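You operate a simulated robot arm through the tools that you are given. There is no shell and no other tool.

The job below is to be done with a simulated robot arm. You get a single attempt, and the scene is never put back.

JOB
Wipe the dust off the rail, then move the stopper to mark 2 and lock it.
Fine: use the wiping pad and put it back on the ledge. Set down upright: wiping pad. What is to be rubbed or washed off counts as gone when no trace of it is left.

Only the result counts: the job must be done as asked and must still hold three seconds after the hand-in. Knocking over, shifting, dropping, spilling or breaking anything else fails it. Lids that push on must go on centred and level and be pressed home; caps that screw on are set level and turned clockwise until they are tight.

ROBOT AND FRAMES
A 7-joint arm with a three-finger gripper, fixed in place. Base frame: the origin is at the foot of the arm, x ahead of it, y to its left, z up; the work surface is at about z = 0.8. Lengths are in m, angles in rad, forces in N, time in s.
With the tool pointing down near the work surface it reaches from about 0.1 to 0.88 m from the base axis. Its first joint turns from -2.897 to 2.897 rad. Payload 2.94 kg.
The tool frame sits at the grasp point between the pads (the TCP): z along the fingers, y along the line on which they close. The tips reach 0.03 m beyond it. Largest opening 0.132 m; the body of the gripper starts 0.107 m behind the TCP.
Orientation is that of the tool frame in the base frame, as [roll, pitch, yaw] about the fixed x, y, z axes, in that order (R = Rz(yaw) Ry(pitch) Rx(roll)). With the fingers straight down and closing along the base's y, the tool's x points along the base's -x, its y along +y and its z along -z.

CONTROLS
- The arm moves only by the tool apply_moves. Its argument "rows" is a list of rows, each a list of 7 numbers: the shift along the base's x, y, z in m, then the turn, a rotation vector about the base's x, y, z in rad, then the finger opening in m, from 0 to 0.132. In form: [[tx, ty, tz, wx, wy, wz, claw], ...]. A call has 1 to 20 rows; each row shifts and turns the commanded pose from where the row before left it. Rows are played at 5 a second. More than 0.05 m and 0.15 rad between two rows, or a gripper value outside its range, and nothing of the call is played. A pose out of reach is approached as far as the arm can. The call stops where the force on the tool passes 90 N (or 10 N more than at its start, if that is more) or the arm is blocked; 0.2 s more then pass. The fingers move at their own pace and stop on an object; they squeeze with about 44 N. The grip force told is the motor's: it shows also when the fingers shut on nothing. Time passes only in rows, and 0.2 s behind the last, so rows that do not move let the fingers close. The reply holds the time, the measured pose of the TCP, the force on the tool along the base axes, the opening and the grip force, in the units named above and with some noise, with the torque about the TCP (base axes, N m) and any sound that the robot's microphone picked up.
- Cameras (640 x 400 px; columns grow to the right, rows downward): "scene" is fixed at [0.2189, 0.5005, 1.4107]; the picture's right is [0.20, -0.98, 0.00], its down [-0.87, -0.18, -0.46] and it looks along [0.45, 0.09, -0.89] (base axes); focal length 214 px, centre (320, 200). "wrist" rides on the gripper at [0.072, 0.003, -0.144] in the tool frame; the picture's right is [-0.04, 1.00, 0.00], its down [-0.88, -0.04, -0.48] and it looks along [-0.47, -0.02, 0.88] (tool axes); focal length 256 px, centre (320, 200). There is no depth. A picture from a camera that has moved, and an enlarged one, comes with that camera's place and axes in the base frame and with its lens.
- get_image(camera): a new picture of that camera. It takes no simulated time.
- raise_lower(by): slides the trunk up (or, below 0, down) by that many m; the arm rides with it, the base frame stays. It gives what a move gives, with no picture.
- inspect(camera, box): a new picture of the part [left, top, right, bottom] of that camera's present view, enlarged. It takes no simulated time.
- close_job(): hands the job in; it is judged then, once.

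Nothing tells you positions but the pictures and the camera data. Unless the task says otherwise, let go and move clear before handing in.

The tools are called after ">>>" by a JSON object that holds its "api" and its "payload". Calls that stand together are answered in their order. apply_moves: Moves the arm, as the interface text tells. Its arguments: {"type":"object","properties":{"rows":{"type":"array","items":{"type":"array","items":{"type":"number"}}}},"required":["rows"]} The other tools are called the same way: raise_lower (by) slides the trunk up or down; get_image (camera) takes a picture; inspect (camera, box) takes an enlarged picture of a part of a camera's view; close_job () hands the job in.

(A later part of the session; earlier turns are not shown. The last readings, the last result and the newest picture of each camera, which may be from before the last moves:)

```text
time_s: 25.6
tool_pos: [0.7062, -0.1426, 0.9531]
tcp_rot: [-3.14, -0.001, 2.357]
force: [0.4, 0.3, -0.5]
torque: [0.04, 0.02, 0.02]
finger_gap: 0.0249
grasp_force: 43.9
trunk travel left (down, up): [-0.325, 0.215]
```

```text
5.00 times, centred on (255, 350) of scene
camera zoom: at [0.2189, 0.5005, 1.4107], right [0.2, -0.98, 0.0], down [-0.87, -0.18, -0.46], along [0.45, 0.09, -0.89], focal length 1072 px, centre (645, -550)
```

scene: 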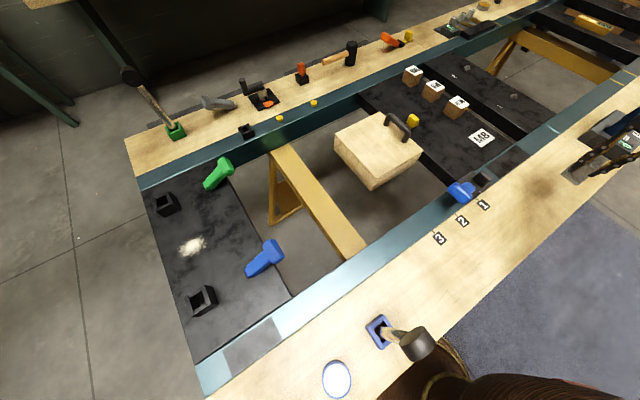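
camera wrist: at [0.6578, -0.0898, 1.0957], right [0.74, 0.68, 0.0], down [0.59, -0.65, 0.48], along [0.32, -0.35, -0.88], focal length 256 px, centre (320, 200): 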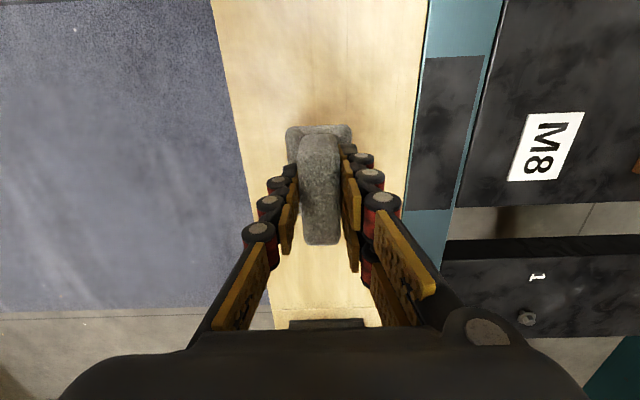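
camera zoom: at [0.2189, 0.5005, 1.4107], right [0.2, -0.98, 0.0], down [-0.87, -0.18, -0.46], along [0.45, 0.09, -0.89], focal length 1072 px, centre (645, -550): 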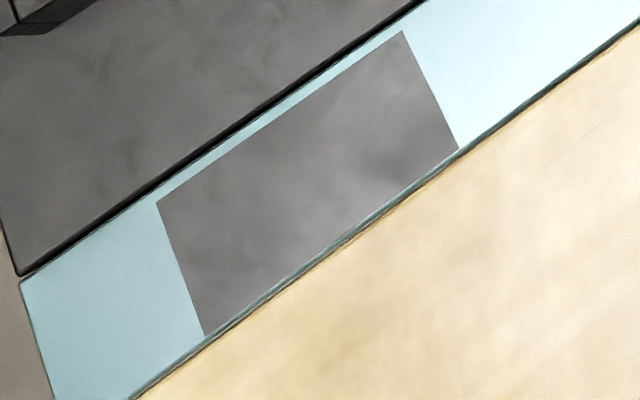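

>>> {"api": "inspect", "payload": {"camera": "scene", "box": [484, 156, 508, 171]}}

>>> {"api": "inspect", "payload": {"camera": "wrist", "box": [425, 50, 485, 90]}}

>>> {"api": "inspect", "payload": {"camera": "scene", "box": [500, 140, 535, 165]}}

```text
16.00 times, centred on (496, 164) of scene
camera zoom: at [0.2189, 0.5005, 1.4107], right [0.2, -0.98, 0.0], down [-0.87, -0.18, -0.46], along [0.45, 0.09, -0.89], focal length 3432 px, centre (-2496, 784)
```

zoom: 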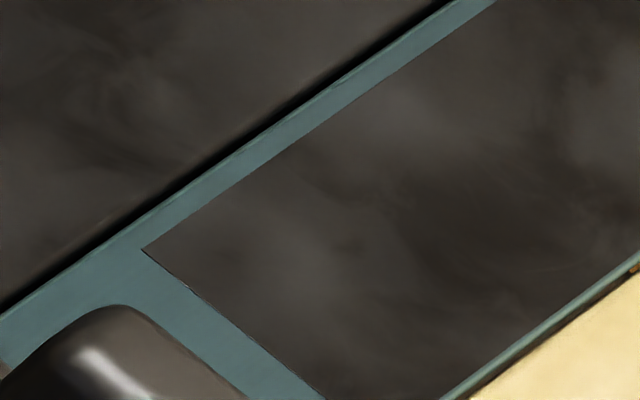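

```text
10.00 times, centred on (455, 70) of wrist
camera zoom: at [0.6578, -0.0898, 1.0957], right [0.74, 0.68, 0.0], down [0.59, -0.65, 0.48], along [0.32, -0.35, -0.88], focal length 2560 px, centre (-1030, 1500)
```

zoom: 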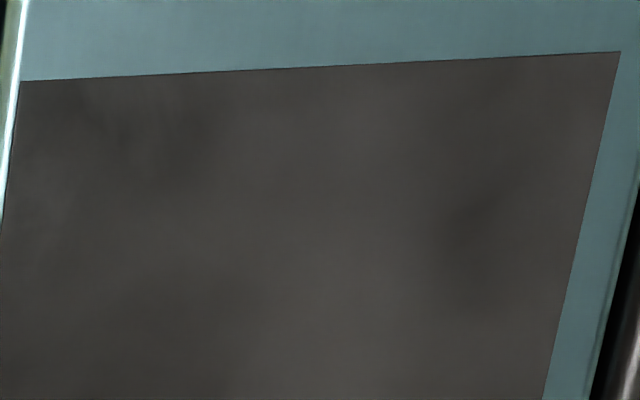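

```text
16.00 times, centred on (518, 152) of scene
camera zoom: at [0.2189, 0.5005, 1.4107], right [0.2, -0.98, 0.0], down [-0.87, -0.18, -0.46], along [0.45, 0.09, -0.89], focal length 3432 px, centre (-2840, 960)
```

zoom: 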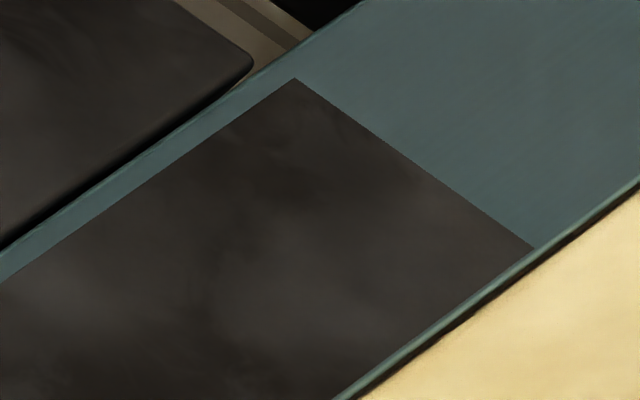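

The patch looks fully clean. For margin I'll do one more light double pass over it before returning the pad.

>>> {"api": "apply_moves", "payload": {"rows": [[0.0215, 0.0405, -0.014, 0, 0, 0, 0.0], [0.0215, 0.0405, -0.014, 0, 0, 0, 0.0], [0.0215, 0.0405, -0.014, 0, 0, 0, 0.0], [0, 0, -0.025, 0, 0, 0, 0.0], [0, 0, -0.022, 0, 0, 0, 0.0], [0, 0, -0.004, 0, 0, 0, 0.0], [0, 0, -0.002, 0, 0, 0, 0.0]]}}

```text
time_s: 27.2
tool_pos: [0.7746, -0.0212, 0.8565]
tcp_rot: [3.141, 0.0, 2.354]
force: [-1.7, -0.4, 5.9]
torque: [0.07, -0.06, 0.01]
finger_gap: 0.0248
grasp_force: 44.5
trunk travel left (down, up): [-0.325, 0.215]
```

>>> {"api": "apply_moves", "payload": {"rows": [[0.0127, -0.0127, -0.001, 0, 0, 0, 0.0], [0.0127, -0.0127, 0, 0, 0, 0, 0.0], [0.0127, -0.0127, 0, 0, 0, 0, 0.0], [0.0127, -0.0127, 0, 0, 0, 0, 0.0], [0.0127, -0.0127, 0, 0, 0, 0, 0.0], [0.0127, -0.0127, 0, 0, 0, 0, 0.0], [0.002, -0.002, 0, 0, 0, 0, 0.0], [0.01, 0.01, 0, 0, 0, 0, 0.0], [-0.0127, 0.0127, 0, 0, 0, 0, 0.0], [-0.0127, 0.0127, 0, 0, 0, 0, 0.0], [-0.0127, 0.0127, 0, 0, 0, 0, 0.0], [-0.0127, 0.0127, 0, 0, 0, 0, 0.0], [-0.0127, 0.0127, 0, 0, 0, 0, 0.0], [-0.0127, 0.0127, 0, 0, 0, 0, 0.0], [-0.002, 0.002, 0, 0, 0, 0, 0.0]]}}

```text
time_s: 30.4
tool_pos: [0.7845, -0.0125, 0.8564]
tcp_rot: [3.139, 0.001, 2.354]
force: [4.9, -8.3, 21.9]
torque: [-0.35, -0.28, -0.01]
finger_gap: 0.0248
grasp_force: 43.1
trunk travel left (down, up): [-0.325, 0.215]
```

The second pass is done at about 20 N. I'll lift the pad and carry it back to its home spot above the ledge.

>>> {"api": "apply_moves", "payload": {"rows": [[0, 0, 0.025, 0, 0, 0, 0.0], [0, 0, 0.025, 0, 0, 0, 0.0], [0.00855, -0.0456, 0, 0, 0, 0, 0.0], [0.00855, -0.0456, 0, 0, 0, 0, 0.0], [0.00855, -0.0456, 0, 0, 0, 0, 0.0], [0.00855, -0.0456, 0, 0, 0, 0, 0.0], [0.00855, -0.0456, 0, 0, 0, 0, 0.0], [0.00855, -0.0456, 0, 0, 0, 0, 0.0], [0, 0, 0, 0, 0, 0, 0.0]]}}

>>> {"api": "get_image", "payload": {"camera": "wrist"}}

>>> {"api": "inspect", "payload": {"camera": "scene", "box": [470, 130, 550, 190]}}

```text
time_s: 32.4
tool_pos: [0.8375, -0.283, 0.9048]
tcp_rot: [3.141, 0.0, 2.357]
force: [-0.4, -0.3, -0.5]
torque: [0.06, -0.02, 0.0]
finger_gap: 0.0247
grasp_force: 44.1
trunk travel left (down, up): [-0.325, 0.215]
```

```text
taken
camera wrist: at [0.7887, -0.2304, 1.0475], right [0.74, 0.68, 0.0], down [0.59, -0.65, 0.48], along [0.32, -0.35, -0.88], focal length 256 px, centre (320, 200)
```

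wrist: 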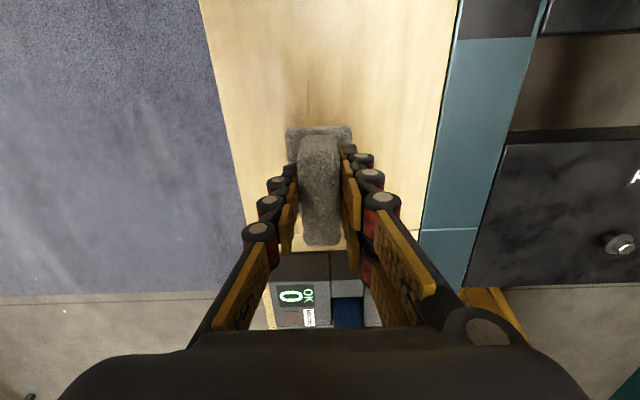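

```text
6.67 times, centred on (510, 160) of scene
camera zoom: at [0.2189, 0.5005, 1.4107], right [0.2, -0.98, 0.0], down [-0.87, -0.18, -0.46], along [0.45, 0.09, -0.89], focal length 1430 px, centre (-947, 467)
```

zoom: 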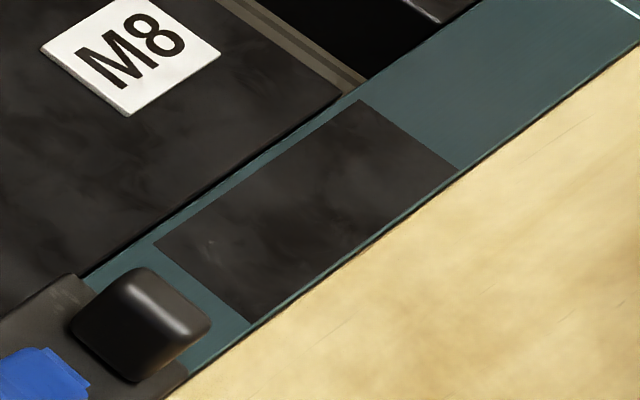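

The rail is clean. I'll set the pad down at its original spot.

>>> {"api": "apply_moves", "payload": {"rows": [[-0.001, -0.002, -0.022, 0, 0, 0, 0.0], [-0.001, -0.001, -0.021, 0, 0, 0, 0.0], [0, 0, -0.002, 0, 0, 0, 0.0], [0, 0, -0.001, 0, 0, 0, 0.0], [0, 0, -0.001, 0, 0, 0, 0.0], [0, 0, 0, 0, 0, 0, 0.0]]}}

```text
time_s: 33.8
tool_pos: [0.8348, -0.2892, 0.8576]
tcp_rot: [3.141, 0.001, 2.355]
force: [0.1, 1.5, -0.3]
torque: [0.0, 0.02, 0.01]
finger_gap: 0.0247
grasp_force: 43.9
trunk travel left (down, up): [-0.325, 0.215]
```

>>> {"api": "apply_moves", "payload": {"rows": [[0, 0.001, -0.001, 0, 0, 0, 0.0], [0, 0, 0, 0, 0, 0, 0.0]]}}

```text
time_s: 34.4
tool_pos: [0.8329, -0.2863, 0.8573]
tcp_rot: [-3.141, 0.0, 2.357]
force: [-0.3, 0.5, -0.2]
torque: [0.0, -0.05, 0.01]
finger_gap: 0.0248
grasp_force: 43.5
trunk travel left (down, up): [-0.325, 0.215]
```

>>> {"api": "apply_moves", "payload": {"rows": [[0, 0, -0.001, 0, 0, 0, 0.0], [0, 0, 0, 0, 0, 0, 0.0]]}}

```text
time_s: 35.0
tool_pos: [0.8336, -0.2873, 0.8566]
tcp_rot: [3.142, 0.002, 2.356]
force: [0.7, -0.1, 4.8]
torque: [0.06, -0.09, -0.01]
finger_gap: 0.0249
grasp_force: 43.9
trunk travel left (down, up): [-0.325, 0.215]
```

The pad is resting on the ledge at about 5 N. I'll open the fingers, then lift straight up.

>>> {"api": "apply_moves", "payload": {"rows": [[0, 0, 0, 0, 0, 0, 0.04], [0, 0, 0, 0, 0, 0, 0.07], [0, 0, 0, 0, 0, 0, 0.07], [0, 0, 0, 0, 0, 0, 0.07]]}}

>>> {"api": "apply_moves", "payload": {"rows": [[0, 0, 0.02, 0, 0, 0, 0.07], [0, 0, 0.04, 0, 0, 0, 0.07], [0, 0, 0.04, 0, 0, 0, 0.07], [0, 0, 0.04, 0, 0, 0, 0.07], [0, 0, 0, 0, 0, 0, 0.07]]}}

>>> {"api": "get_image", "payload": {"camera": "wrist"}}

>>> {"api": "get_image", "payload": {"camera": "scene"}}

```text
time_s: 36.0
tool_pos: [0.8341, -0.2869, 0.8557]
tcp_rot: [-3.141, -0.001, 2.353]
force: [-0.8, 0.4, 0.7]
torque: [0.0, -0.02, -0.01]
finger_gap: 0.0699
grasp_force: 0.0
trunk travel left (down, up): [-0.325, 0.215]
```

```text
time_s: 37.2
tool_pos: [0.8342, -0.2853, 0.9957]
tcp_rot: [-3.141, -0.001, 2.354]
force: [-0.9, -0.6, 0.1]
torque: [0.03, -0.02, -0.02]
finger_gap: 0.07
grasp_force: 0.0
trunk travel left (down, up): [-0.325, 0.215]
```

```text
taken
camera wrist: at [0.7846, -0.2314, 1.1388], right [0.74, 0.68, 0.0], down [0.59, -0.65, 0.47], along [0.32, -0.35, -0.88], focal length 256 px, centre (320, 200)
```

wrist: 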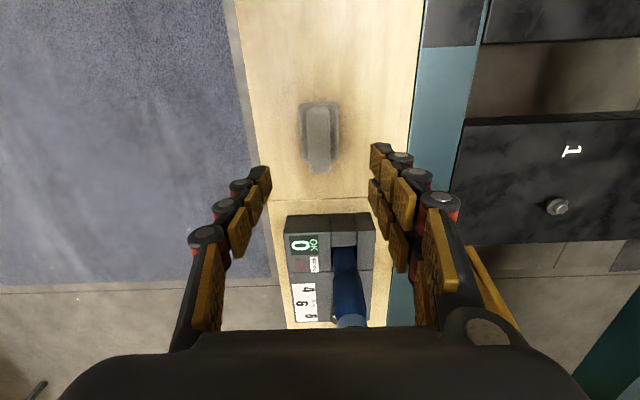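

```text
taken
```

scene: 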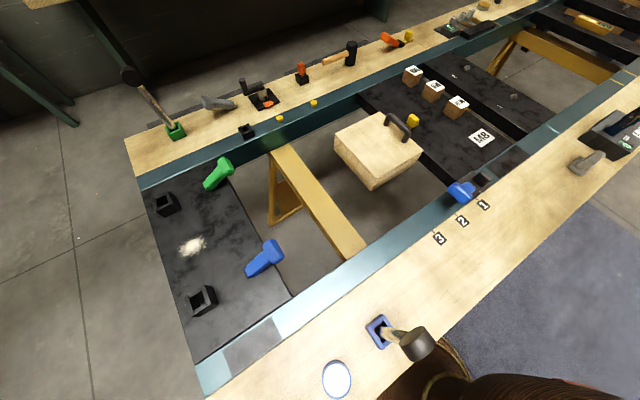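

The pad stands upright on the ledge and the fingers are clear. Next I'll move above the stopper's post, near (0.68, 0.08).

>>> {"api": "apply_moves", "payload": {"rows": [[-0.017, 0.0408, 0, 0, 0, 0, 0.08], [-0.017, 0.0408, 0, 0, 0, 0, 0.08], [-0.017, 0.0408, 0, 0, 0, 0, 0.08], [-0.017, 0.0408, 0, 0, 0, 0, 0.08], [-0.017, 0.0408, 0, 0, 0, 0, 0.08], [-0.017, 0.0408, 0, 0, 0, 0, 0.08], [-0.017, 0.0408, 0, 0, 0, 0, 0.08], [-0.017, 0.0408, 0, 0, 0, 0, 0.08], [-0.017, 0.0408, 0, 0, 0, 0, 0.08], [0, 0, 0, 0, 0, 0, 0.08]]}}

>>> {"api": "get_image", "payload": {"camera": "wrist"}}

>>> {"api": "get_image", "payload": {"camera": "scene"}}

```text
time_s: 39.4
tool_pos: [0.6789, 0.0821, 0.9969]
tcp_rot: [-3.141, 0.0, 2.355]
force: [0.1, -0.8, -0.2]
torque: [0.02, 0.04, 0.0]
finger_gap: 0.0799
grasp_force: 0.1
trunk travel left (down, up): [-0.325, 0.215]
```

```text
taken
camera wrist: at [0.6302, 0.1348, 1.1395], right [0.74, 0.67, 0.0], down [0.59, -0.65, 0.48], along [0.32, -0.35, -0.88], focal length 256 px, centre (320, 200)
```

wrist: 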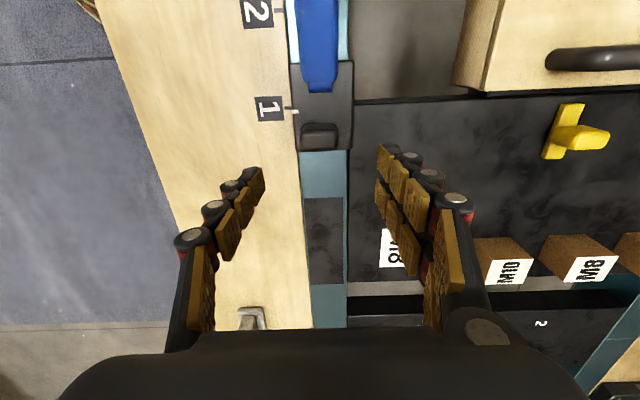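

```text
taken
```

scene: 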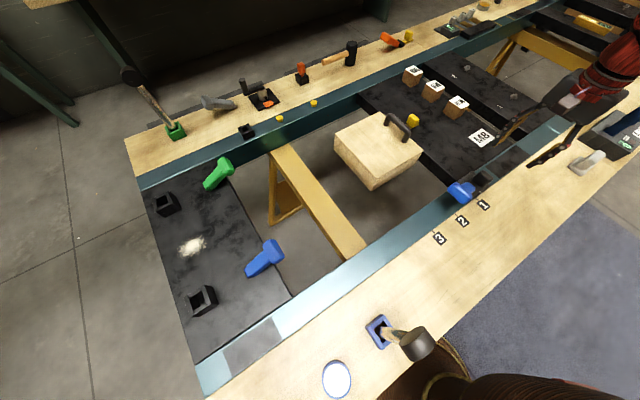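

>>> {"api": "inspect", "payload": {"camera": "wrist", "box": [230, 0, 410, 170]}}

```text
2.35 times, centred on (320, 85) of wrist
camera zoom: at [0.6302, 0.1348, 1.1395], right [0.74, 0.67, 0.0], down [0.59, -0.65, 0.48], along [0.32, -0.35, -0.88], focal length 602 px, centre (320, 471)
```

zoom: 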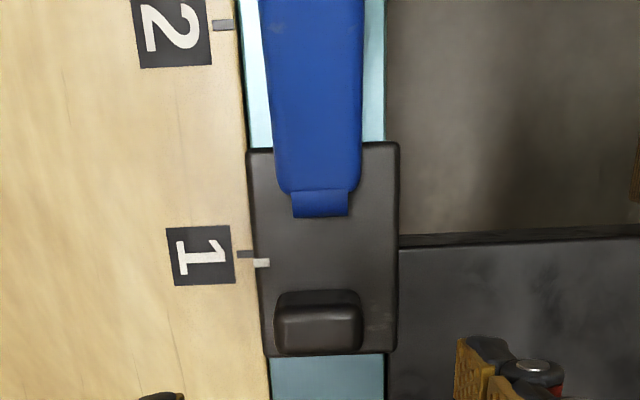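

The post's top centre is at about (0.680, 0.080), right below the TCP. It's about 39 mm wide across the rail, and the pointer currently sits on tick 1. I'll descend around it.

>>> {"api": "apply_moves", "payload": {"rows": [[0.001, -0.001, -0.04, 0, 0, 0, 0.08], [0, -0.001, -0.04, 0, 0, 0, 0.08], [0, 0, -0.035, 0, 0, 0, 0.08], [0, 0, -0.017, 0, 0, 0, 0.08], [0, 0, 0, 0, 0, 0, 0.08]]}}

>>> {"api": "get_image", "payload": {"camera": "wrist"}}

>>> {"api": "get_image", "payload": {"camera": "scene"}}

```text
time_s: 40.6
tool_pos: [0.6799, 0.0775, 0.8642]
tcp_rot: [-3.141, -0.001, 2.355]
force: [0.8, 0.2, 0.1]
torque: [-0.02, -0.04, -0.01]
finger_gap: 0.08
grasp_force: 0.2
trunk travel left (down, up): [-0.325, 0.215]
```

```text
taken
camera wrist: at [0.6324, 0.1314, 1.0073], right [0.74, 0.68, 0.0], down [0.59, -0.65, 0.48], along [0.32, -0.35, -0.88], focal length 256 px, centre (320, 200)
```

wrist: 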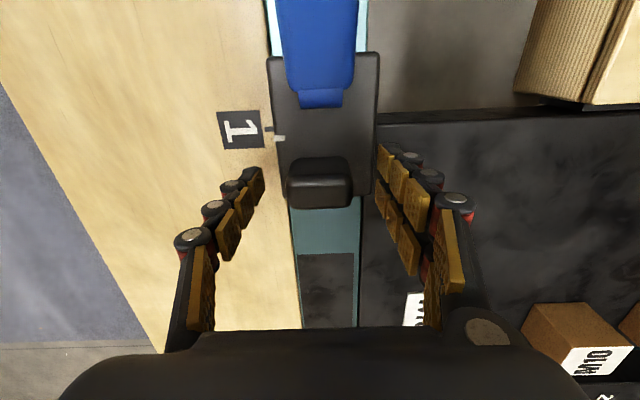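

```text
taken
```

scene: 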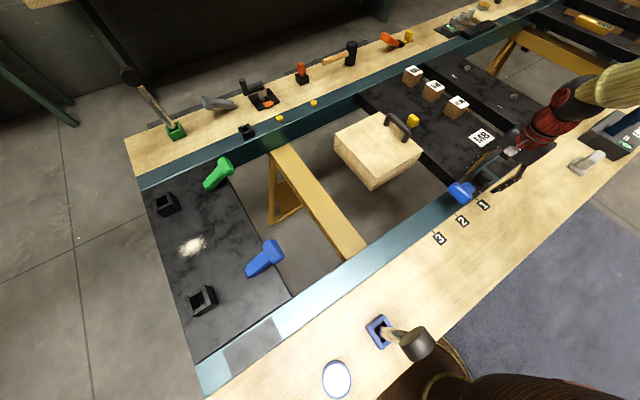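

>>> {"api": "apply_moves", "payload": {"rows": [[0, 0.001, 0, 0, 0, 0, 0.0], [0, 0, 0, 0, 0, 0, 0.0], [0, 0, 0, 0, 0, 0, 0.0], [0, 0, 0, 0, 0, 0, 0.0], [0, 0, 0, 0, 0, 0, 0.0], [0, 0, 0, 0, 0, 0, 0.0]]}}

>>> {"api": "get_image", "payload": {"camera": "wrist"}}

```text
time_s: 42.0
tool_pos: [0.6813, 0.0793, 0.8638]
tcp_rot: [-3.139, 0.0, 2.356]
force: [-2.8, -2.9, -0.3]
torque: [-0.26, 0.32, 0.03]
finger_gap: 0.0412
grasp_force: 45.2
trunk travel left (down, up): [-0.325, 0.215]
```

```text
taken
camera wrist: at [0.6319, 0.132, 1.0074], right [0.74, 0.68, 0.0], down [0.59, -0.65, 0.48], along [0.32, -0.35, -0.88], focal length 256 px, centre (320, 200)
```

wrist: 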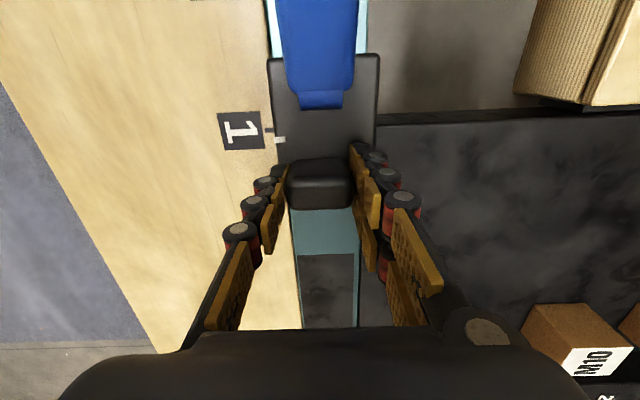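

The post is gripped with a gap of 41 mm. I'll nudge 1 cm toward mark 2 to see whether the stopper is free to slide.

>>> {"api": "apply_moves", "payload": {"rows": [[-0.003, 0.002, 0, 0, 0, 0, 0.0], [-0.00354, 0.00354, 0, 0, 0, 0, 0.0]]}}

```text
time_s: 42.6
tool_pos: [0.6784, 0.0807, 0.8638]
tcp_rot: [3.139, 0.0, 2.353]
force: [20.1, -42.0, -7.6]
torque: [-1.03, -0.78, 0.32]
finger_gap: 0.0412
grasp_force: 45.4
trunk travel left (down, up): [-0.325, 0.215]
```

The slide resists with about 44 N, so the stopper is currently locked. I'll back off that push and release the post.

>>> {"api": "apply_moves", "payload": {"rows": [[0.00354, -0.00354, 0, 0, 0, 0, 0.0], [0.003, -0.002, 0, 0, 0, 0, 0.0], [0, 0, 0, 0, 0, 0, 0.0]]}}

>>> {"api": "apply_moves", "payload": {"rows": [[0, 0, 0, 0, 0, 0, 0.08], [0, 0, 0, 0, 0, 0, 0.08], [0, 0, 0, 0, 0, 0, 0.08], [0, 0, 0.04, 0, 0, 0, 0.08], [0, 0, 0.04, 0, 0, 0, 0.08], [0, 0, 0.05, 0, 0, 0, 0.08], [0, 0, 0, 0, 0, 0, 0.08]]}}

>>> {"api": "get_image", "payload": {"camera": "wrist"}}

>>> {"api": "inspect", "payload": {"camera": "wrist", "box": [230, 0, 410, 170]}}

```text
time_s: 43.4
tool_pos: [0.6778, 0.0817, 0.8645]
tcp_rot: [-3.139, -0.002, 2.355]
force: [-17.4, 8.0, 19.2]
torque: [0.74, 1.3, 0.37]
finger_gap: 0.0414
grasp_force: 44.8
trunk travel left (down, up): [-0.325, 0.215]
```

```text
time_s: 45.0
tool_pos: [0.6801, 0.0781, 0.9939]
tcp_rot: [-3.141, 0.0, 2.354]
force: [-1.0, 0.0, 1.2]
torque: [-0.01, -0.01, -0.04]
finger_gap: 0.0799
grasp_force: 0.1
trunk travel left (down, up): [-0.325, 0.215]
```

```text
taken
camera wrist: at [0.6315, 0.1316, 1.1366], right [0.74, 0.68, 0.0], down [0.59, -0.65, 0.48], along [0.32, -0.35, -0.88], focal length 256 px, centre (320, 200)
```

wrist: 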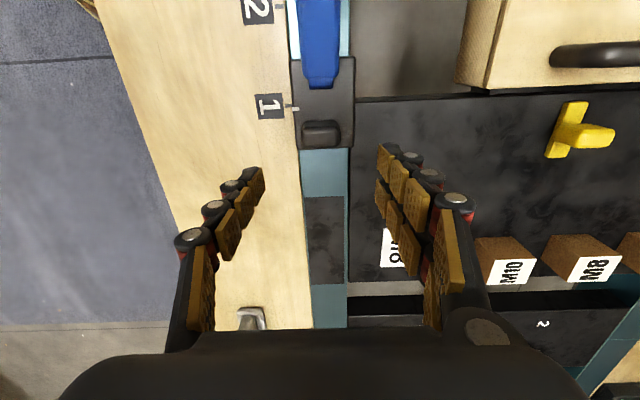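

```text
2.35 times, centred on (320, 85) of wrist
camera zoom: at [0.6315, 0.1316, 1.1366], right [0.74, 0.68, 0.0], down [0.59, -0.65, 0.48], along [0.32, -0.35, -0.88], focal length 602 px, centre (320, 471)
```

zoom: 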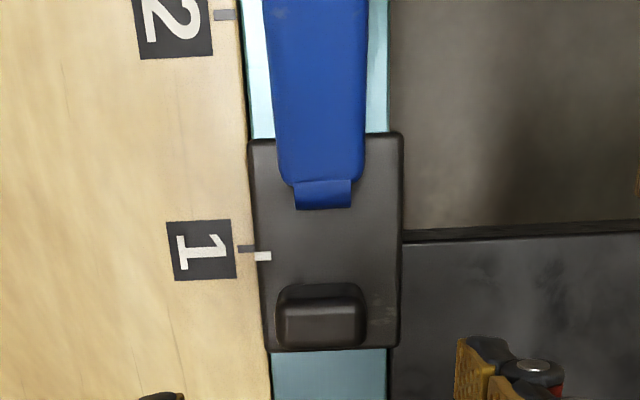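

The stopper hasn't moved; the pointer is still on tick 1, so the blue lever must be raised first to unlock it. I'll hover over the lever's T-bar and measure it.

>>> {"api": "apply_moves", "payload": {"rows": [[-0.033, 0.0338, 0, 0, 0, 0, 0.1], [-0.033, 0.0338, 0, 0, 0, 0, 0.1], [-0.033, 0.0338, 0, 0, 0, 0, 0.1], [0, 0, 0, 0, 0, 0, 0.1]]}}

>>> {"api": "get_image", "payload": {"camera": "wrist"}}

>>> {"api": "inspect", "payload": {"camera": "wrist", "box": [240, 60, 400, 200]}}

>>> {"api": "get_image", "payload": {"camera": "scene"}}

```text
time_s: 46.0
tool_pos: [0.581, 0.1804, 0.9951]
tcp_rot: [-3.14, 0.0, 2.357]
force: [0.0, 0.6, 0.1]
torque: [0.05, 0.0, 0.01]
finger_gap: 0.1
grasp_force: 0.2
trunk travel left (down, up): [-0.325, 0.215]
```

```text
taken
camera wrist: at [0.5312, 0.2334, 1.1382], right [0.74, 0.67, 0.0], down [0.59, -0.65, 0.48], along [0.32, -0.35, -0.88], focal length 256 px, centre (320, 200)
```

wrist: 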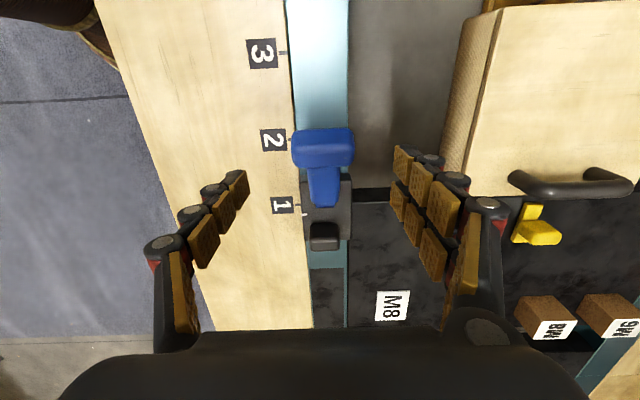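

```text
2.86 times, centred on (320, 130) of wrist
camera zoom: at [0.5312, 0.2334, 1.1382], right [0.74, 0.67, 0.0], down [0.59, -0.65, 0.48], along [0.32, -0.35, -0.88], focal length 731 px, centre (320, 400)
```

zoom: 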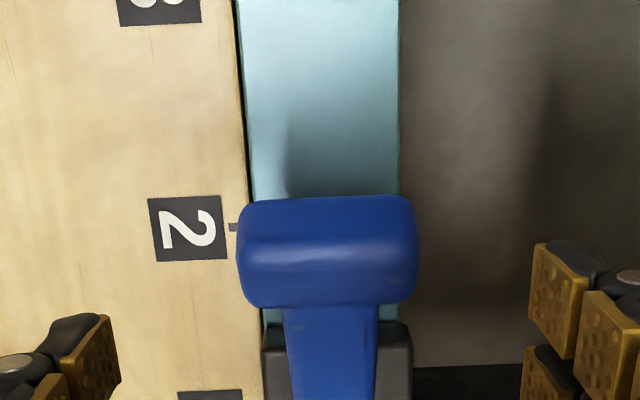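

```text
taken
```

scene: 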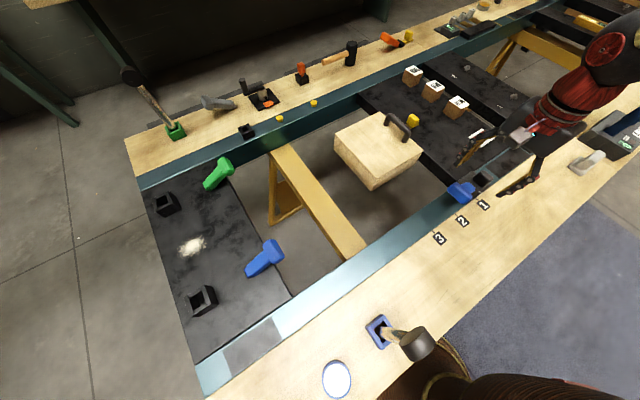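

The T-bar is about 61 mm long across the rail, centred near (0.582, 0.182, 0.89). I'll straddle its ends with the fingers and close.

>>> {"api": "apply_moves", "payload": {"rows": [[0, 0, -0.04, 0, 0, 0, 0.1], [0, 0, -0.04, 0, 0, 0, 0.1], [0, 0, -0.023, 0, 0, 0, 0.1], [0, 0, 0, 0, 0, 0, 0.1]]}}

>>> {"api": "get_image", "payload": {"camera": "wrist"}}

>>> {"api": "inspect", "payload": {"camera": "scene", "box": [420, 130, 540, 220]}}

```text
time_s: 47.0
tool_pos: [0.582, 0.1802, 0.8929]
tcp_rot: [3.14, -0.002, 2.356]
force: [0.5, -0.3, -1.0]
torque: [0.04, -0.02, -0.01]
finger_gap: 0.1
grasp_force: 0.1
trunk travel left (down, up): [-0.325, 0.215]
```

```text
taken
camera wrist: at [0.5325, 0.2343, 1.0356], right [0.74, 0.68, 0.0], down [0.59, -0.65, 0.48], along [0.32, -0.35, -0.88], focal length 256 px, centre (320, 200)
```

wrist: 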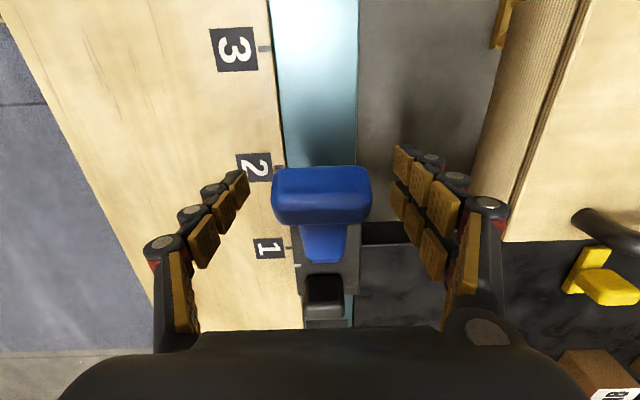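

```text
4.44 times, centred on (480, 175) of scene
camera zoom: at [0.2189, 0.5005, 1.4107], right [0.2, -0.98, 0.0], down [-0.87, -0.18, -0.46], along [0.45, 0.09, -0.89], focal length 953 px, centre (-391, 311)
```

zoom: 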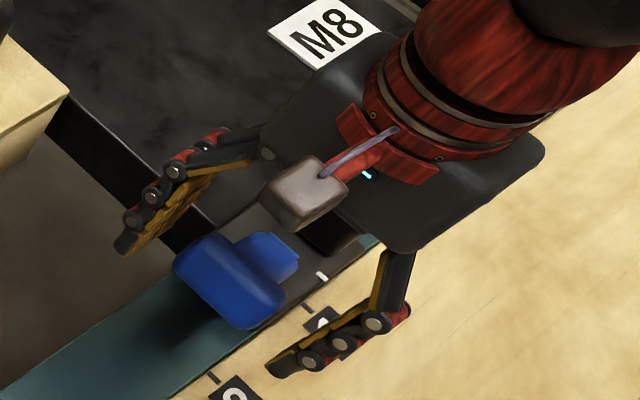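

>>> {"api": "apply_moves", "payload": {"rows": [[0, 0, 0, 0, 0, 0, 0.0], [0, 0, 0, 0, 0, 0, 0.0], [0, 0, 0, 0, 0, 0, 0.0], [0, 0, 0, 0, 0, 0, 0.0], [0, 0, 0, 0, 0, 0, 0.0]]}}

>>> {"api": "get_image", "payload": {"camera": "wrist"}}

```text
time_s: 48.2
tool_pos: [0.5821, 0.1814, 0.8943]
tcp_rot: [-3.141, -0.001, 2.357]
force: [2.5, 4.2, 1.7]
torque: [-0.05, -0.07, 0.07]
finger_gap: 0.0587
grasp_force: 36.3
trunk travel left (down, up): [-0.325, 0.215]
```

```text
taken
camera wrist: at [0.5329, 0.2348, 1.0361], right [0.74, 0.68, 0.0], down [0.59, -0.65, 0.48], along [0.32, -0.35, -0.88], focal length 256 px, centre (320, 200)
```

wrist: 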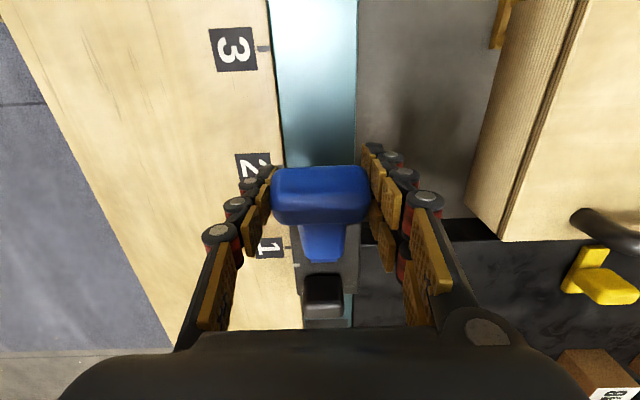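

The T-bar is held. I'll try lifting along the lever's arc a little and watch the forces.

>>> {"api": "apply_moves", "payload": {"rows": [[0, 0, 0, 0, 0, 0, 0.0], [0.0035, -0.0035, 0.0085, 0, 0, 0, 0.0], [0.004, -0.004, 0.008, 0, 0, 0, 0.0]]}}

>>> {"api": "get_image", "payload": {"camera": "wrist"}}

>>> {"api": "inspect", "payload": {"camera": "scene", "box": [420, 130, 540, 220]}}

```text
time_s: 49.0
tool_pos: [0.5889, 0.1762, 0.9074]
tcp_rot: [-3.138, 0.0, 2.356]
force: [-4.1, 19.3, -9.5]
torque: [1.12, 0.99, 0.14]
finger_gap: 0.0586
grasp_force: 45.6
trunk travel left (down, up): [-0.325, 0.215]
```

```text
taken
camera wrist: at [0.5396, 0.2289, 1.0498], right [0.74, 0.68, 0.0], down [0.6, -0.65, 0.47], along [0.32, -0.35, -0.88], focal length 256 px, centre (320, 200)
```

wrist: 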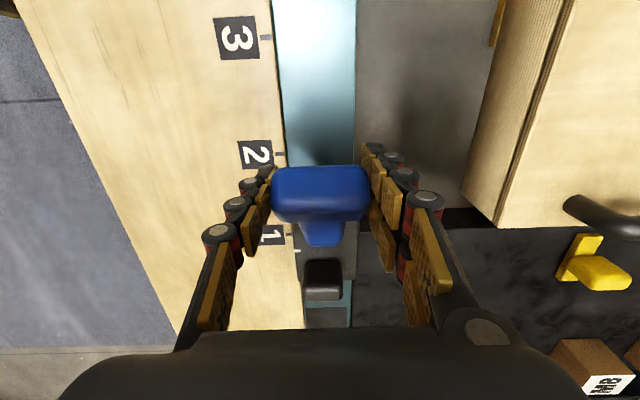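

```text
4.44 times, centred on (480, 175) of scene
camera zoom: at [0.2189, 0.5005, 1.4107], right [0.2, -0.98, 0.0], down [-0.87, -0.18, -0.46], along [0.45, 0.09, -0.89], focal length 953 px, centre (-391, 311)
```

zoom: 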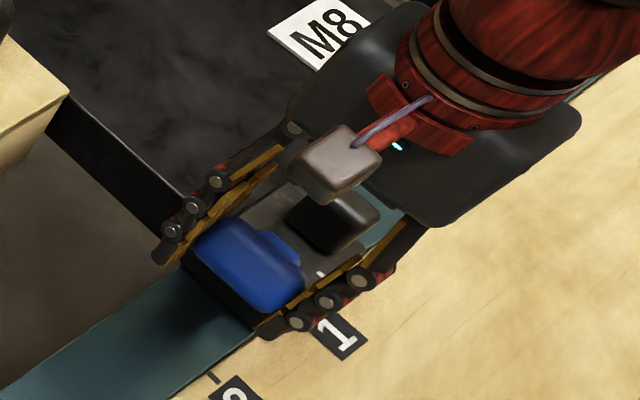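

The lever lifts freely, with only modest resistance from grip friction. I'll continue along the arc in small steps while tilting the hand a little.

>>> {"api": "apply_moves", "payload": {"rows": [[0.0046, -0.0046, 0.0072, 0.035, 0.035, 0, 0.0], [0.0052, -0.0052, 0.0066, 0.035, 0.035, 0, 0.0], [0.0056, -0.0056, 0.0059, 0.035, 0.035, 0, 0.0]]}}

>>> {"api": "get_image", "payload": {"camera": "wrist"}}

>>> {"api": "inspect", "payload": {"camera": "scene", "box": [420, 130, 540, 220]}}

```text
time_s: 49.8
tool_pos: [0.6057, 0.1581, 0.9272]
tcp_rot: [-3.141, -0.148, 2.354]
force: [-5.6, 16.1, -2.9]
torque: [0.82, 0.95, -0.24]
finger_gap: 0.0589
grasp_force: 44.7
trunk travel left (down, up): [-0.325, 0.215]
```

```text
taken
camera wrist: at [0.5716, 0.1965, 1.0798], right [0.74, 0.68, -0.01], down [0.64, -0.69, 0.34], along [0.22, -0.26, -0.94], focal length 256 px, centre (320, 200)
```

wrist: 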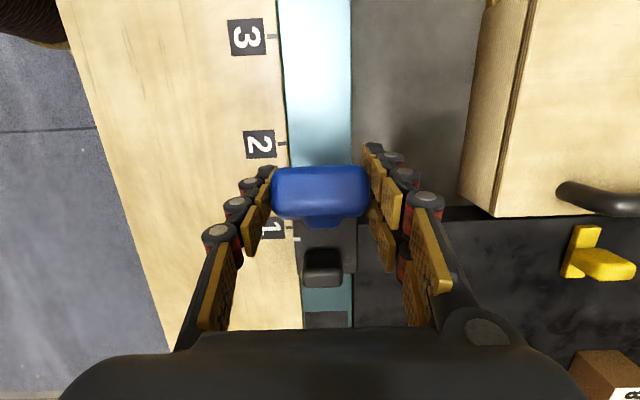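

```text
4.44 times, centred on (480, 175) of scene
camera zoom: at [0.2189, 0.5005, 1.4107], right [0.2, -0.98, 0.0], down [-0.87, -0.18, -0.46], along [0.45, 0.09, -0.89], focal length 953 px, centre (-391, 311)
```

zoom: 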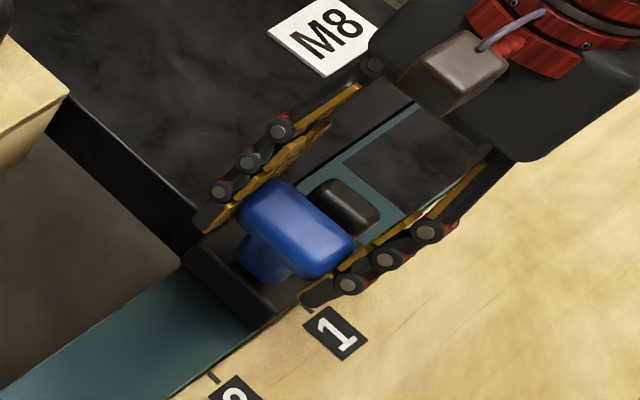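

>>> {"api": "apply_moves", "payload": {"rows": [[0.0059, -0.0059, 0.005, 0.035, 0.035, 0, 0.0], [0.0063, -0.0063, 0.0041, 0.035, 0.035, 0, 0.0], [0.0066, -0.0066, 0.0033, 0.035, 0.035, 0, 0.0]]}}

>>> {"api": "inspect", "payload": {"camera": "scene", "box": [420, 130, 540, 220]}}

>>> {"api": "get_image", "payload": {"camera": "wrist"}}

```text
time_s: 50.6
tool_pos: [0.6248, 0.1387, 0.9385]
tcp_rot: [-3.141, -0.296, 2.355]
force: [-5.1, 13.5, 0.6]
torque: [0.76, 0.94, -0.04]
finger_gap: 0.0589
grasp_force: 44.7
trunk travel left (down, up): [-0.325, 0.215]
```

```text
4.44 times, centred on (480, 175) of scene
camera zoom: at [0.2189, 0.5005, 1.4107], right [0.2, -0.98, 0.0], down [-0.87, -0.18, -0.46], along [0.45, 0.09, -0.89], focal length 953 px, centre (-391, 311)
```

zoom: 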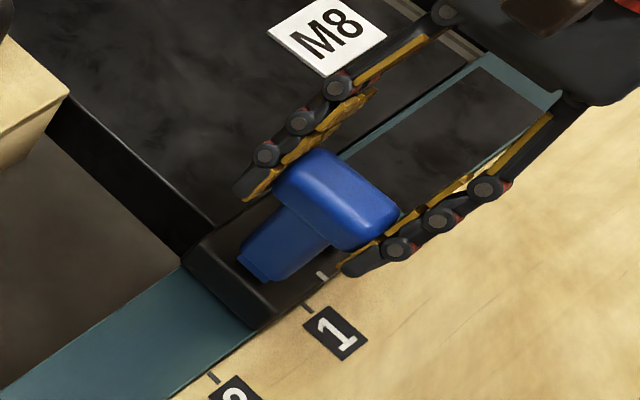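

```text
taken
camera wrist: at [0.6073, 0.1605, 1.0973], right [0.74, 0.68, -0.01], down [0.66, -0.72, 0.2], along [0.12, -0.15, -0.98], focal length 256 px, centre (320, 200)
```

wrist: 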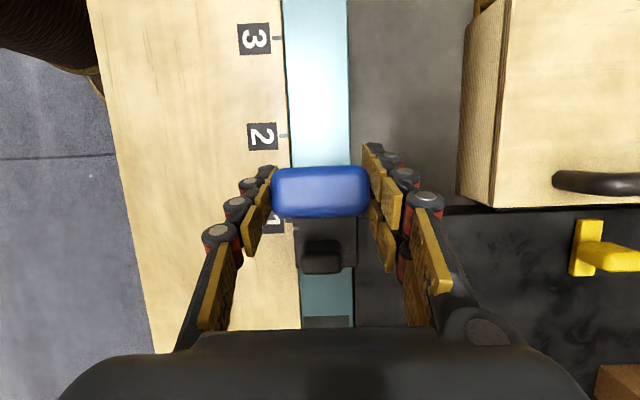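

>>> {"api": "apply_moves", "payload": {"rows": [[0.0067, -0.0067, 0.0023, 0.035, 0.035, 0, 0.0], [0.0069, -0.0069, 0.0013, 0.035, 0.035, 0, 0.0]]}}

>>> {"api": "inspect", "payload": {"camera": "scene", "box": [420, 130, 540, 220]}}

```text
time_s: 51.2
tool_pos: [0.637, 0.1268, 0.9431]
tcp_rot: [-3.141, -0.397, 2.355]
force: [-1.9, 14.5, -3.4]
torque: [0.89, 1.0, 0.01]
finger_gap: 0.0592
grasp_force: 45.1
trunk travel left (down, up): [-0.325, 0.215]
```

```text
4.44 times, centred on (480, 175) of scene
camera zoom: at [0.2189, 0.5005, 1.4107], right [0.2, -0.98, 0.0], down [-0.87, -0.18, -0.46], along [0.45, 0.09, -0.89], focal length 953 px, centre (-391, 311)
```

zoom: 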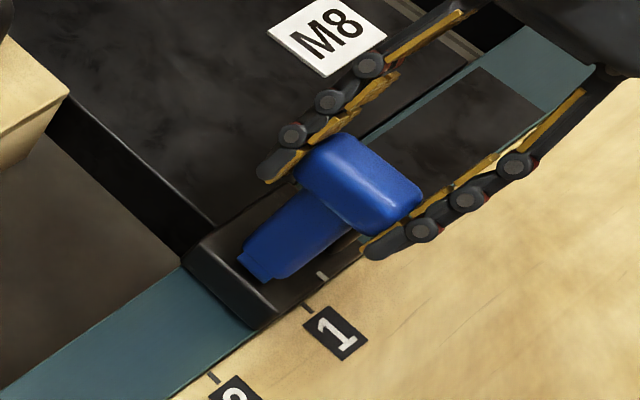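

>>> {"api": "apply_moves", "payload": {"rows": [[0.0071, -0.0071, 0.0, 0.035, 0.035, 0, 0.0], [0.0071, -0.0071, -0.0006, 0.035, 0.035, 0, 0.0]]}}

>>> {"api": "inspect", "payload": {"camera": "scene", "box": [420, 130, 540, 220]}}

```text
time_s: 51.8
tool_pos: [0.6523, 0.1124, 0.9425]
tcp_rot: [-3.14, -0.496, 2.353]
force: [-3.7, 16.8, -0.2]
torque: [0.57, 0.66, -0.42]
finger_gap: 0.0588
grasp_force: 45.4
trunk travel left (down, up): [-0.325, 0.215]
```

```text
4.44 times, centred on (480, 175) of scene
camera zoom: at [0.2189, 0.5005, 1.4107], right [0.2, -0.98, 0.0], down [-0.87, -0.18, -0.46], along [0.45, 0.09, -0.89], focal length 953 px, centre (-391, 311)
```

zoom: 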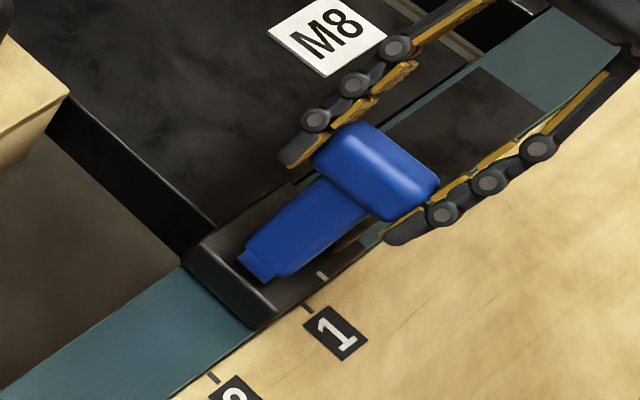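

>>> {"api": "apply_moves", "payload": {"rows": [[0.0071, -0.0071, -0.0015, 0.035, 0.035, 0, 0.0], [0.0068, -0.0068, -0.0026, 0.035, 0.035, 0, 0.0]]}}

>>> {"api": "inspect", "payload": {"camera": "scene", "box": [420, 130, 540, 220]}}

>>> {"api": "get_image", "payload": {"camera": "wrist"}}

```text
time_s: 52.4
tool_pos: [0.6622, 0.0997, 0.9375]
tcp_rot: [-3.138, -0.598, 2.352]
force: [-23.9, 35.8, -0.4]
torque: [0.44, 0.69, -0.3]
finger_gap: 0.0595
grasp_force: 45.0
trunk travel left (down, up): [-0.325, 0.215]
```

```text
4.44 times, centred on (480, 175) of scene
camera zoom: at [0.2189, 0.5005, 1.4107], right [0.2, -0.98, 0.0], down [-0.87, -0.18, -0.46], along [0.45, 0.09, -0.89], focal length 953 px, centre (-391, 311)
```

zoom: 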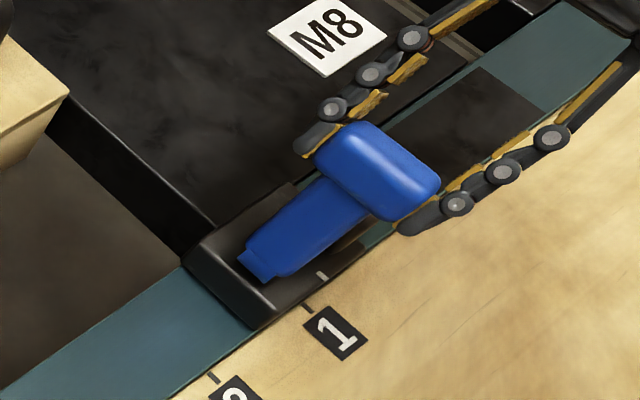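

```text
taken
camera wrist: at [0.6808, 0.0877, 1.096], right [0.73, 0.68, -0.03], down [0.67, -0.73, -0.1], along [-0.09, 0.06, -0.99], focal length 256 px, centre (320, 200)
```

wrist: 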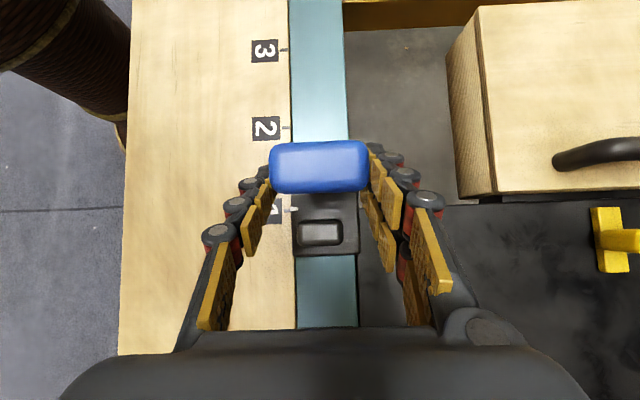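

The lever stopped at about 97° (T-bar no longer moves and force is rising), so this is its upper end. I'll relax the push, release, back away along the tool axis, and re-level the gripper.

>>> {"api": "apply_moves", "payload": {"rows": [[-0.004, 0.004, 0.001, 0, 0, 0, 0.0], [-0.005, 0.005, 0.001, 0, 0, 0, 0.0], [0, 0, 0, 0, 0, 0, 0.0]]}}

>>> {"api": "apply_moves", "payload": {"rows": [[0, 0, 0, 0, 0, 0, 0.09], [0, 0, 0, 0, 0, 0, 0.09], [0, 0, 0, 0, 0, 0, 0.09], [0.014, -0.014, 0.029, 0, 0, 0, 0.09], [0.014, -0.014, 0.029, 0, 0, 0, 0.09], [0.01, -0.01, 0.03, -0.085, -0.085, 0, 0.09], [0, 0, 0, -0.085, -0.085, 0, 0.09], [0, 0, 0, -0.085, -0.085, 0, 0.09], [0, 0, 0, -0.085, -0.085, 0, 0.09], [0, 0, 0, -0.085, -0.085, 0, 0.09], [0, 0, 0, 0, 0, 0, 0.09]]}}

>>> {"api": "get_image", "payload": {"camera": "wrist"}}

>>> {"api": "get_image", "payload": {"camera": "scene"}}

```text
time_s: 53.2
tool_pos: [0.6586, 0.1075, 0.9371]
tcp_rot: [-3.138, -0.596, 2.355]
force: [3.1, -0.8, -24.5]
torque: [-1.02, -1.1, -0.83]
finger_gap: 0.0584
grasp_force: 45.2
trunk travel left (down, up): [-0.325, 0.215]
```

```text
time_s: 55.6
tool_pos: [0.6938, 0.0692, 1.0281]
tcp_rot: [-3.141, 0.006, 2.353]
force: [0.0, 0.7, 0.1]
torque: [0.0, -0.01, -0.01]
finger_gap: 0.0902
grasp_force: 0.0
trunk travel left (down, up): [-0.325, 0.215]
```

```text
taken
camera wrist: at [0.6449, 0.1218, 1.1704], right [0.74, 0.68, 0.0], down [0.59, -0.65, 0.48], along [0.32, -0.36, -0.88], focal length 256 px, centre (320, 200)
```

wrist: 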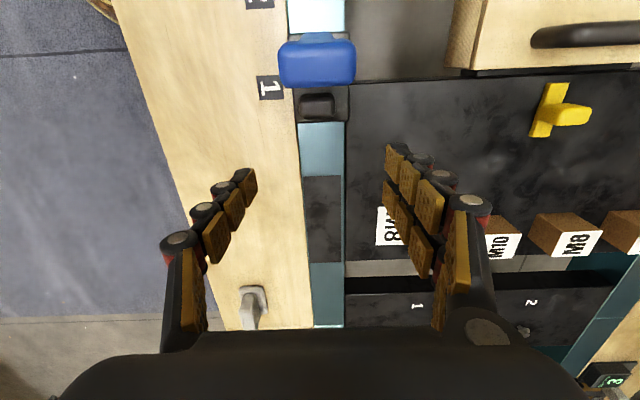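

```text
taken
```

scene: 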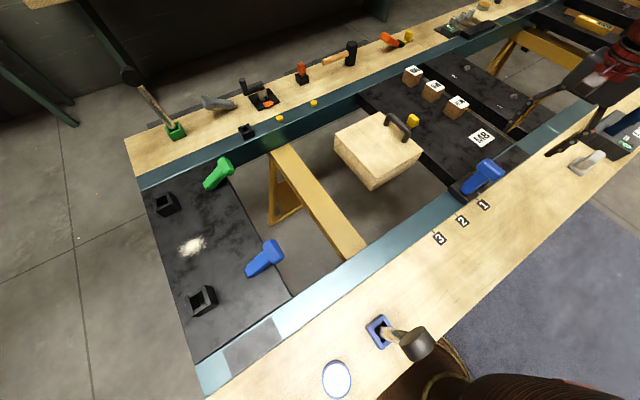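

>>> {"api": "inspect", "payload": {"camera": "wrist", "box": [250, 0, 390, 150]}}

>>> {"api": "inspect", "payload": {"camera": "scene", "box": [430, 140, 540, 220]}}

```text
2.67 times, centred on (320, 75) of wrist
camera zoom: at [0.6449, 0.1218, 1.1704], right [0.74, 0.68, 0.0], down [0.59, -0.65, 0.48], along [0.32, -0.36, -0.88], focal length 683 px, centre (320, 533)
```

zoom: 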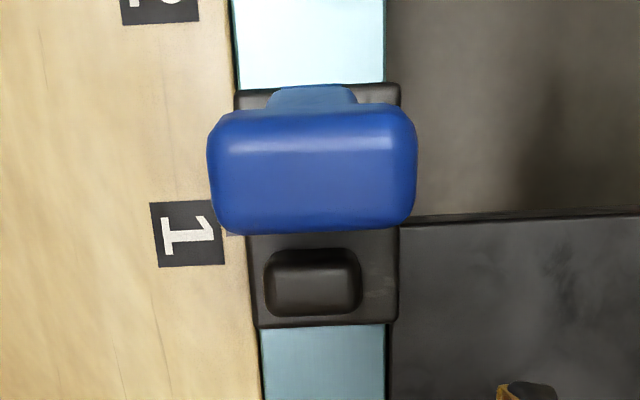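

```text
5.00 times, centred on (485, 180) of scene
camera zoom: at [0.2189, 0.5005, 1.4107], right [0.2, -0.98, 0.0], down [-0.87, -0.18, -0.46], along [0.45, 0.09, -0.89], focal length 1072 px, centre (-505, 300)
```

zoom: 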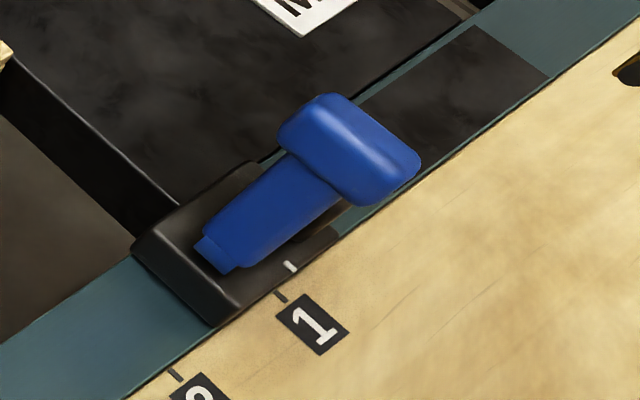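

The stopper has already shifted about 6 mm toward mark 2 when I relaxed the lever, so it's unlocked and sliding now. I'll tilt the hand slightly away from the upright lever and grip the post again to slide it.

>>> {"api": "apply_moves", "payload": {"rows": [[-0.006, 0.005, -0.02, 0.106, 0.106, 0, 0.09], [-0.006, 0.005, -0.02, 0.106, 0.106, 0, 0.09], [-0.006, 0.005, -0.03, 0, 0, 0, 0.09], [0, 0, -0.035, 0, 0, 0, 0.09], [0, 0, -0.035, 0, 0, 0, 0.09], [0, 0, -0.02, 0, 0, 0, 0.09], [0, 0, 0, 0, 0, 0, 0.09]]}}

>>> {"api": "get_image", "payload": {"camera": "wrist"}}

>>> {"api": "inspect", "payload": {"camera": "scene", "box": [430, 130, 550, 220]}}

```text
time_s: 57.2
tool_pos: [0.6764, 0.0823, 0.8671]
tcp_rot: [3.141, -0.296, 2.354]
force: [-0.5, 0.3, 0.1]
torque: [0.0, -0.01, 0.01]
finger_gap: 0.0901
grasp_force: 0.2
trunk travel left (down, up): [-0.325, 0.215]
```

```text
taken
camera wrist: at [0.6588, 0.1045, 1.0254], right [0.74, 0.68, -0.01], down [0.66, -0.72, 0.2], along [0.13, -0.16, -0.98], focal length 256 px, centre (320, 200)
```

wrist: 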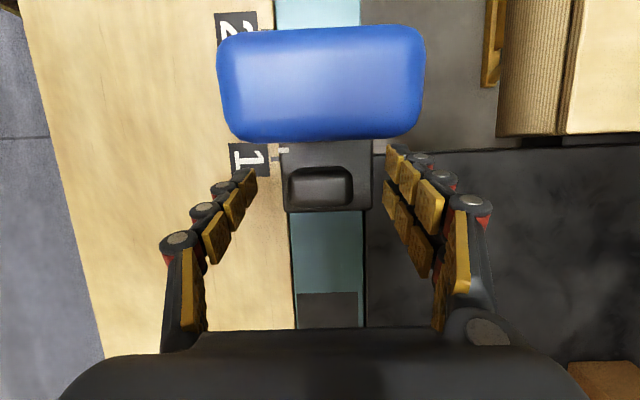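

```text
4.44 times, centred on (490, 175) of scene
camera zoom: at [0.2189, 0.5005, 1.4107], right [0.2, -0.98, 0.0], down [-0.87, -0.18, -0.46], along [0.45, 0.09, -0.89], focal length 953 px, centre (-436, 311)
```

zoom: 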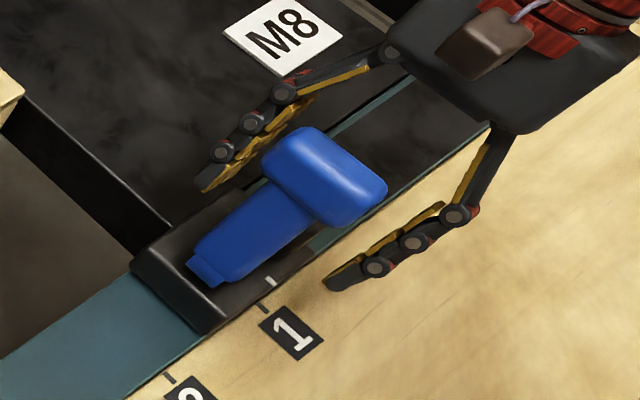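

>>> {"api": "apply_moves", "payload": {"rows": [[-0.002, 0.002, 0, 0, 0, 0, 0.09], [0, 0, 0, 0, 0, 0, 0.0], [0, 0, 0, 0, 0, 0, 0.0], [0, 0, 0, 0, 0, 0, 0.0], [0, 0, 0, 0, 0, 0, 0.0], [0, 0, 0, 0, 0, 0, 0.0], [0, 0, 0, 0, 0, 0, 0.0]]}}

>>> {"api": "get_image", "payload": {"camera": "wrist"}}

```text
time_s: 58.8
tool_pos: [0.6745, 0.0865, 0.8674]
tcp_rot: [3.14, -0.296, 2.355]
force: [0.1, 0.9, 0.5]
torque: [-0.01, 0.02, 0.28]
finger_gap: 0.0416
grasp_force: 42.1
trunk travel left (down, up): [-0.325, 0.215]
```

```text
taken
camera wrist: at [0.657, 0.1067, 1.0262], right [0.74, 0.68, -0.01], down [0.67, -0.72, 0.2], along [0.13, -0.16, -0.98], focal length 256 px, centre (320, 200)
```

wrist: 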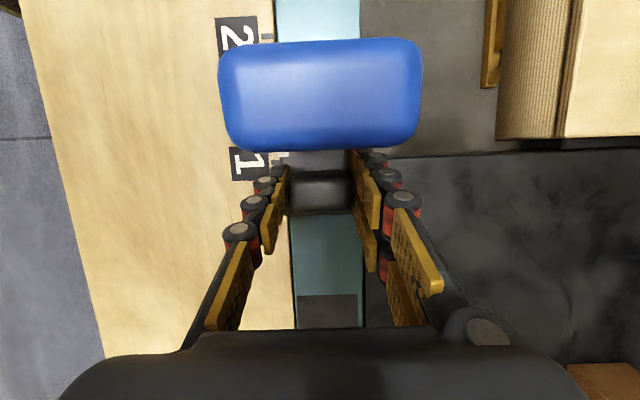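

>>> {"api": "apply_moves", "payload": {"rows": [[-0.00707, 0.00707, 0, 0, 0, 0, 0.0], [-0.00707, 0.00707, 0, 0, 0, 0, 0.0], [0, 0, 0, 0, 0, 0, 0.0]]}}

>>> {"api": "inspect", "payload": {"camera": "scene", "box": [430, 150, 530, 230]}}

```text
time_s: 59.6
tool_pos: [0.6597, 0.0991, 0.8685]
tcp_rot: [3.141, -0.293, 2.357]
force: [-0.9, -5.4, 2.4]
torque: [-0.51, -0.35, 0.34]
finger_gap: 0.0413
grasp_force: 44.9
trunk travel left (down, up): [-0.325, 0.215]
```

```text
5.00 times, centred on (480, 190) of scene
camera zoom: at [0.2189, 0.5005, 1.4107], right [0.2, -0.98, 0.0], down [-0.87, -0.18, -0.46], along [0.45, 0.09, -0.89], focal length 1072 px, centre (-480, 250)
```

zoom: 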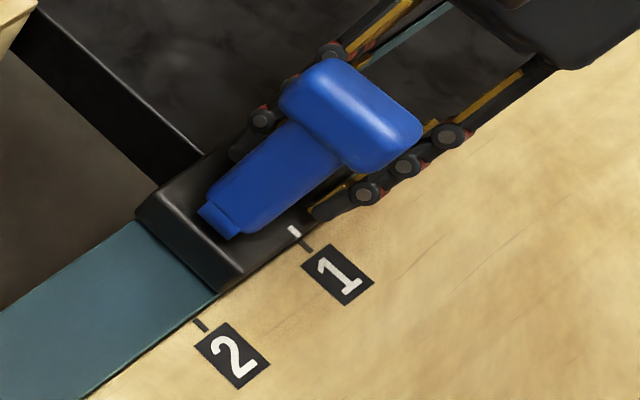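

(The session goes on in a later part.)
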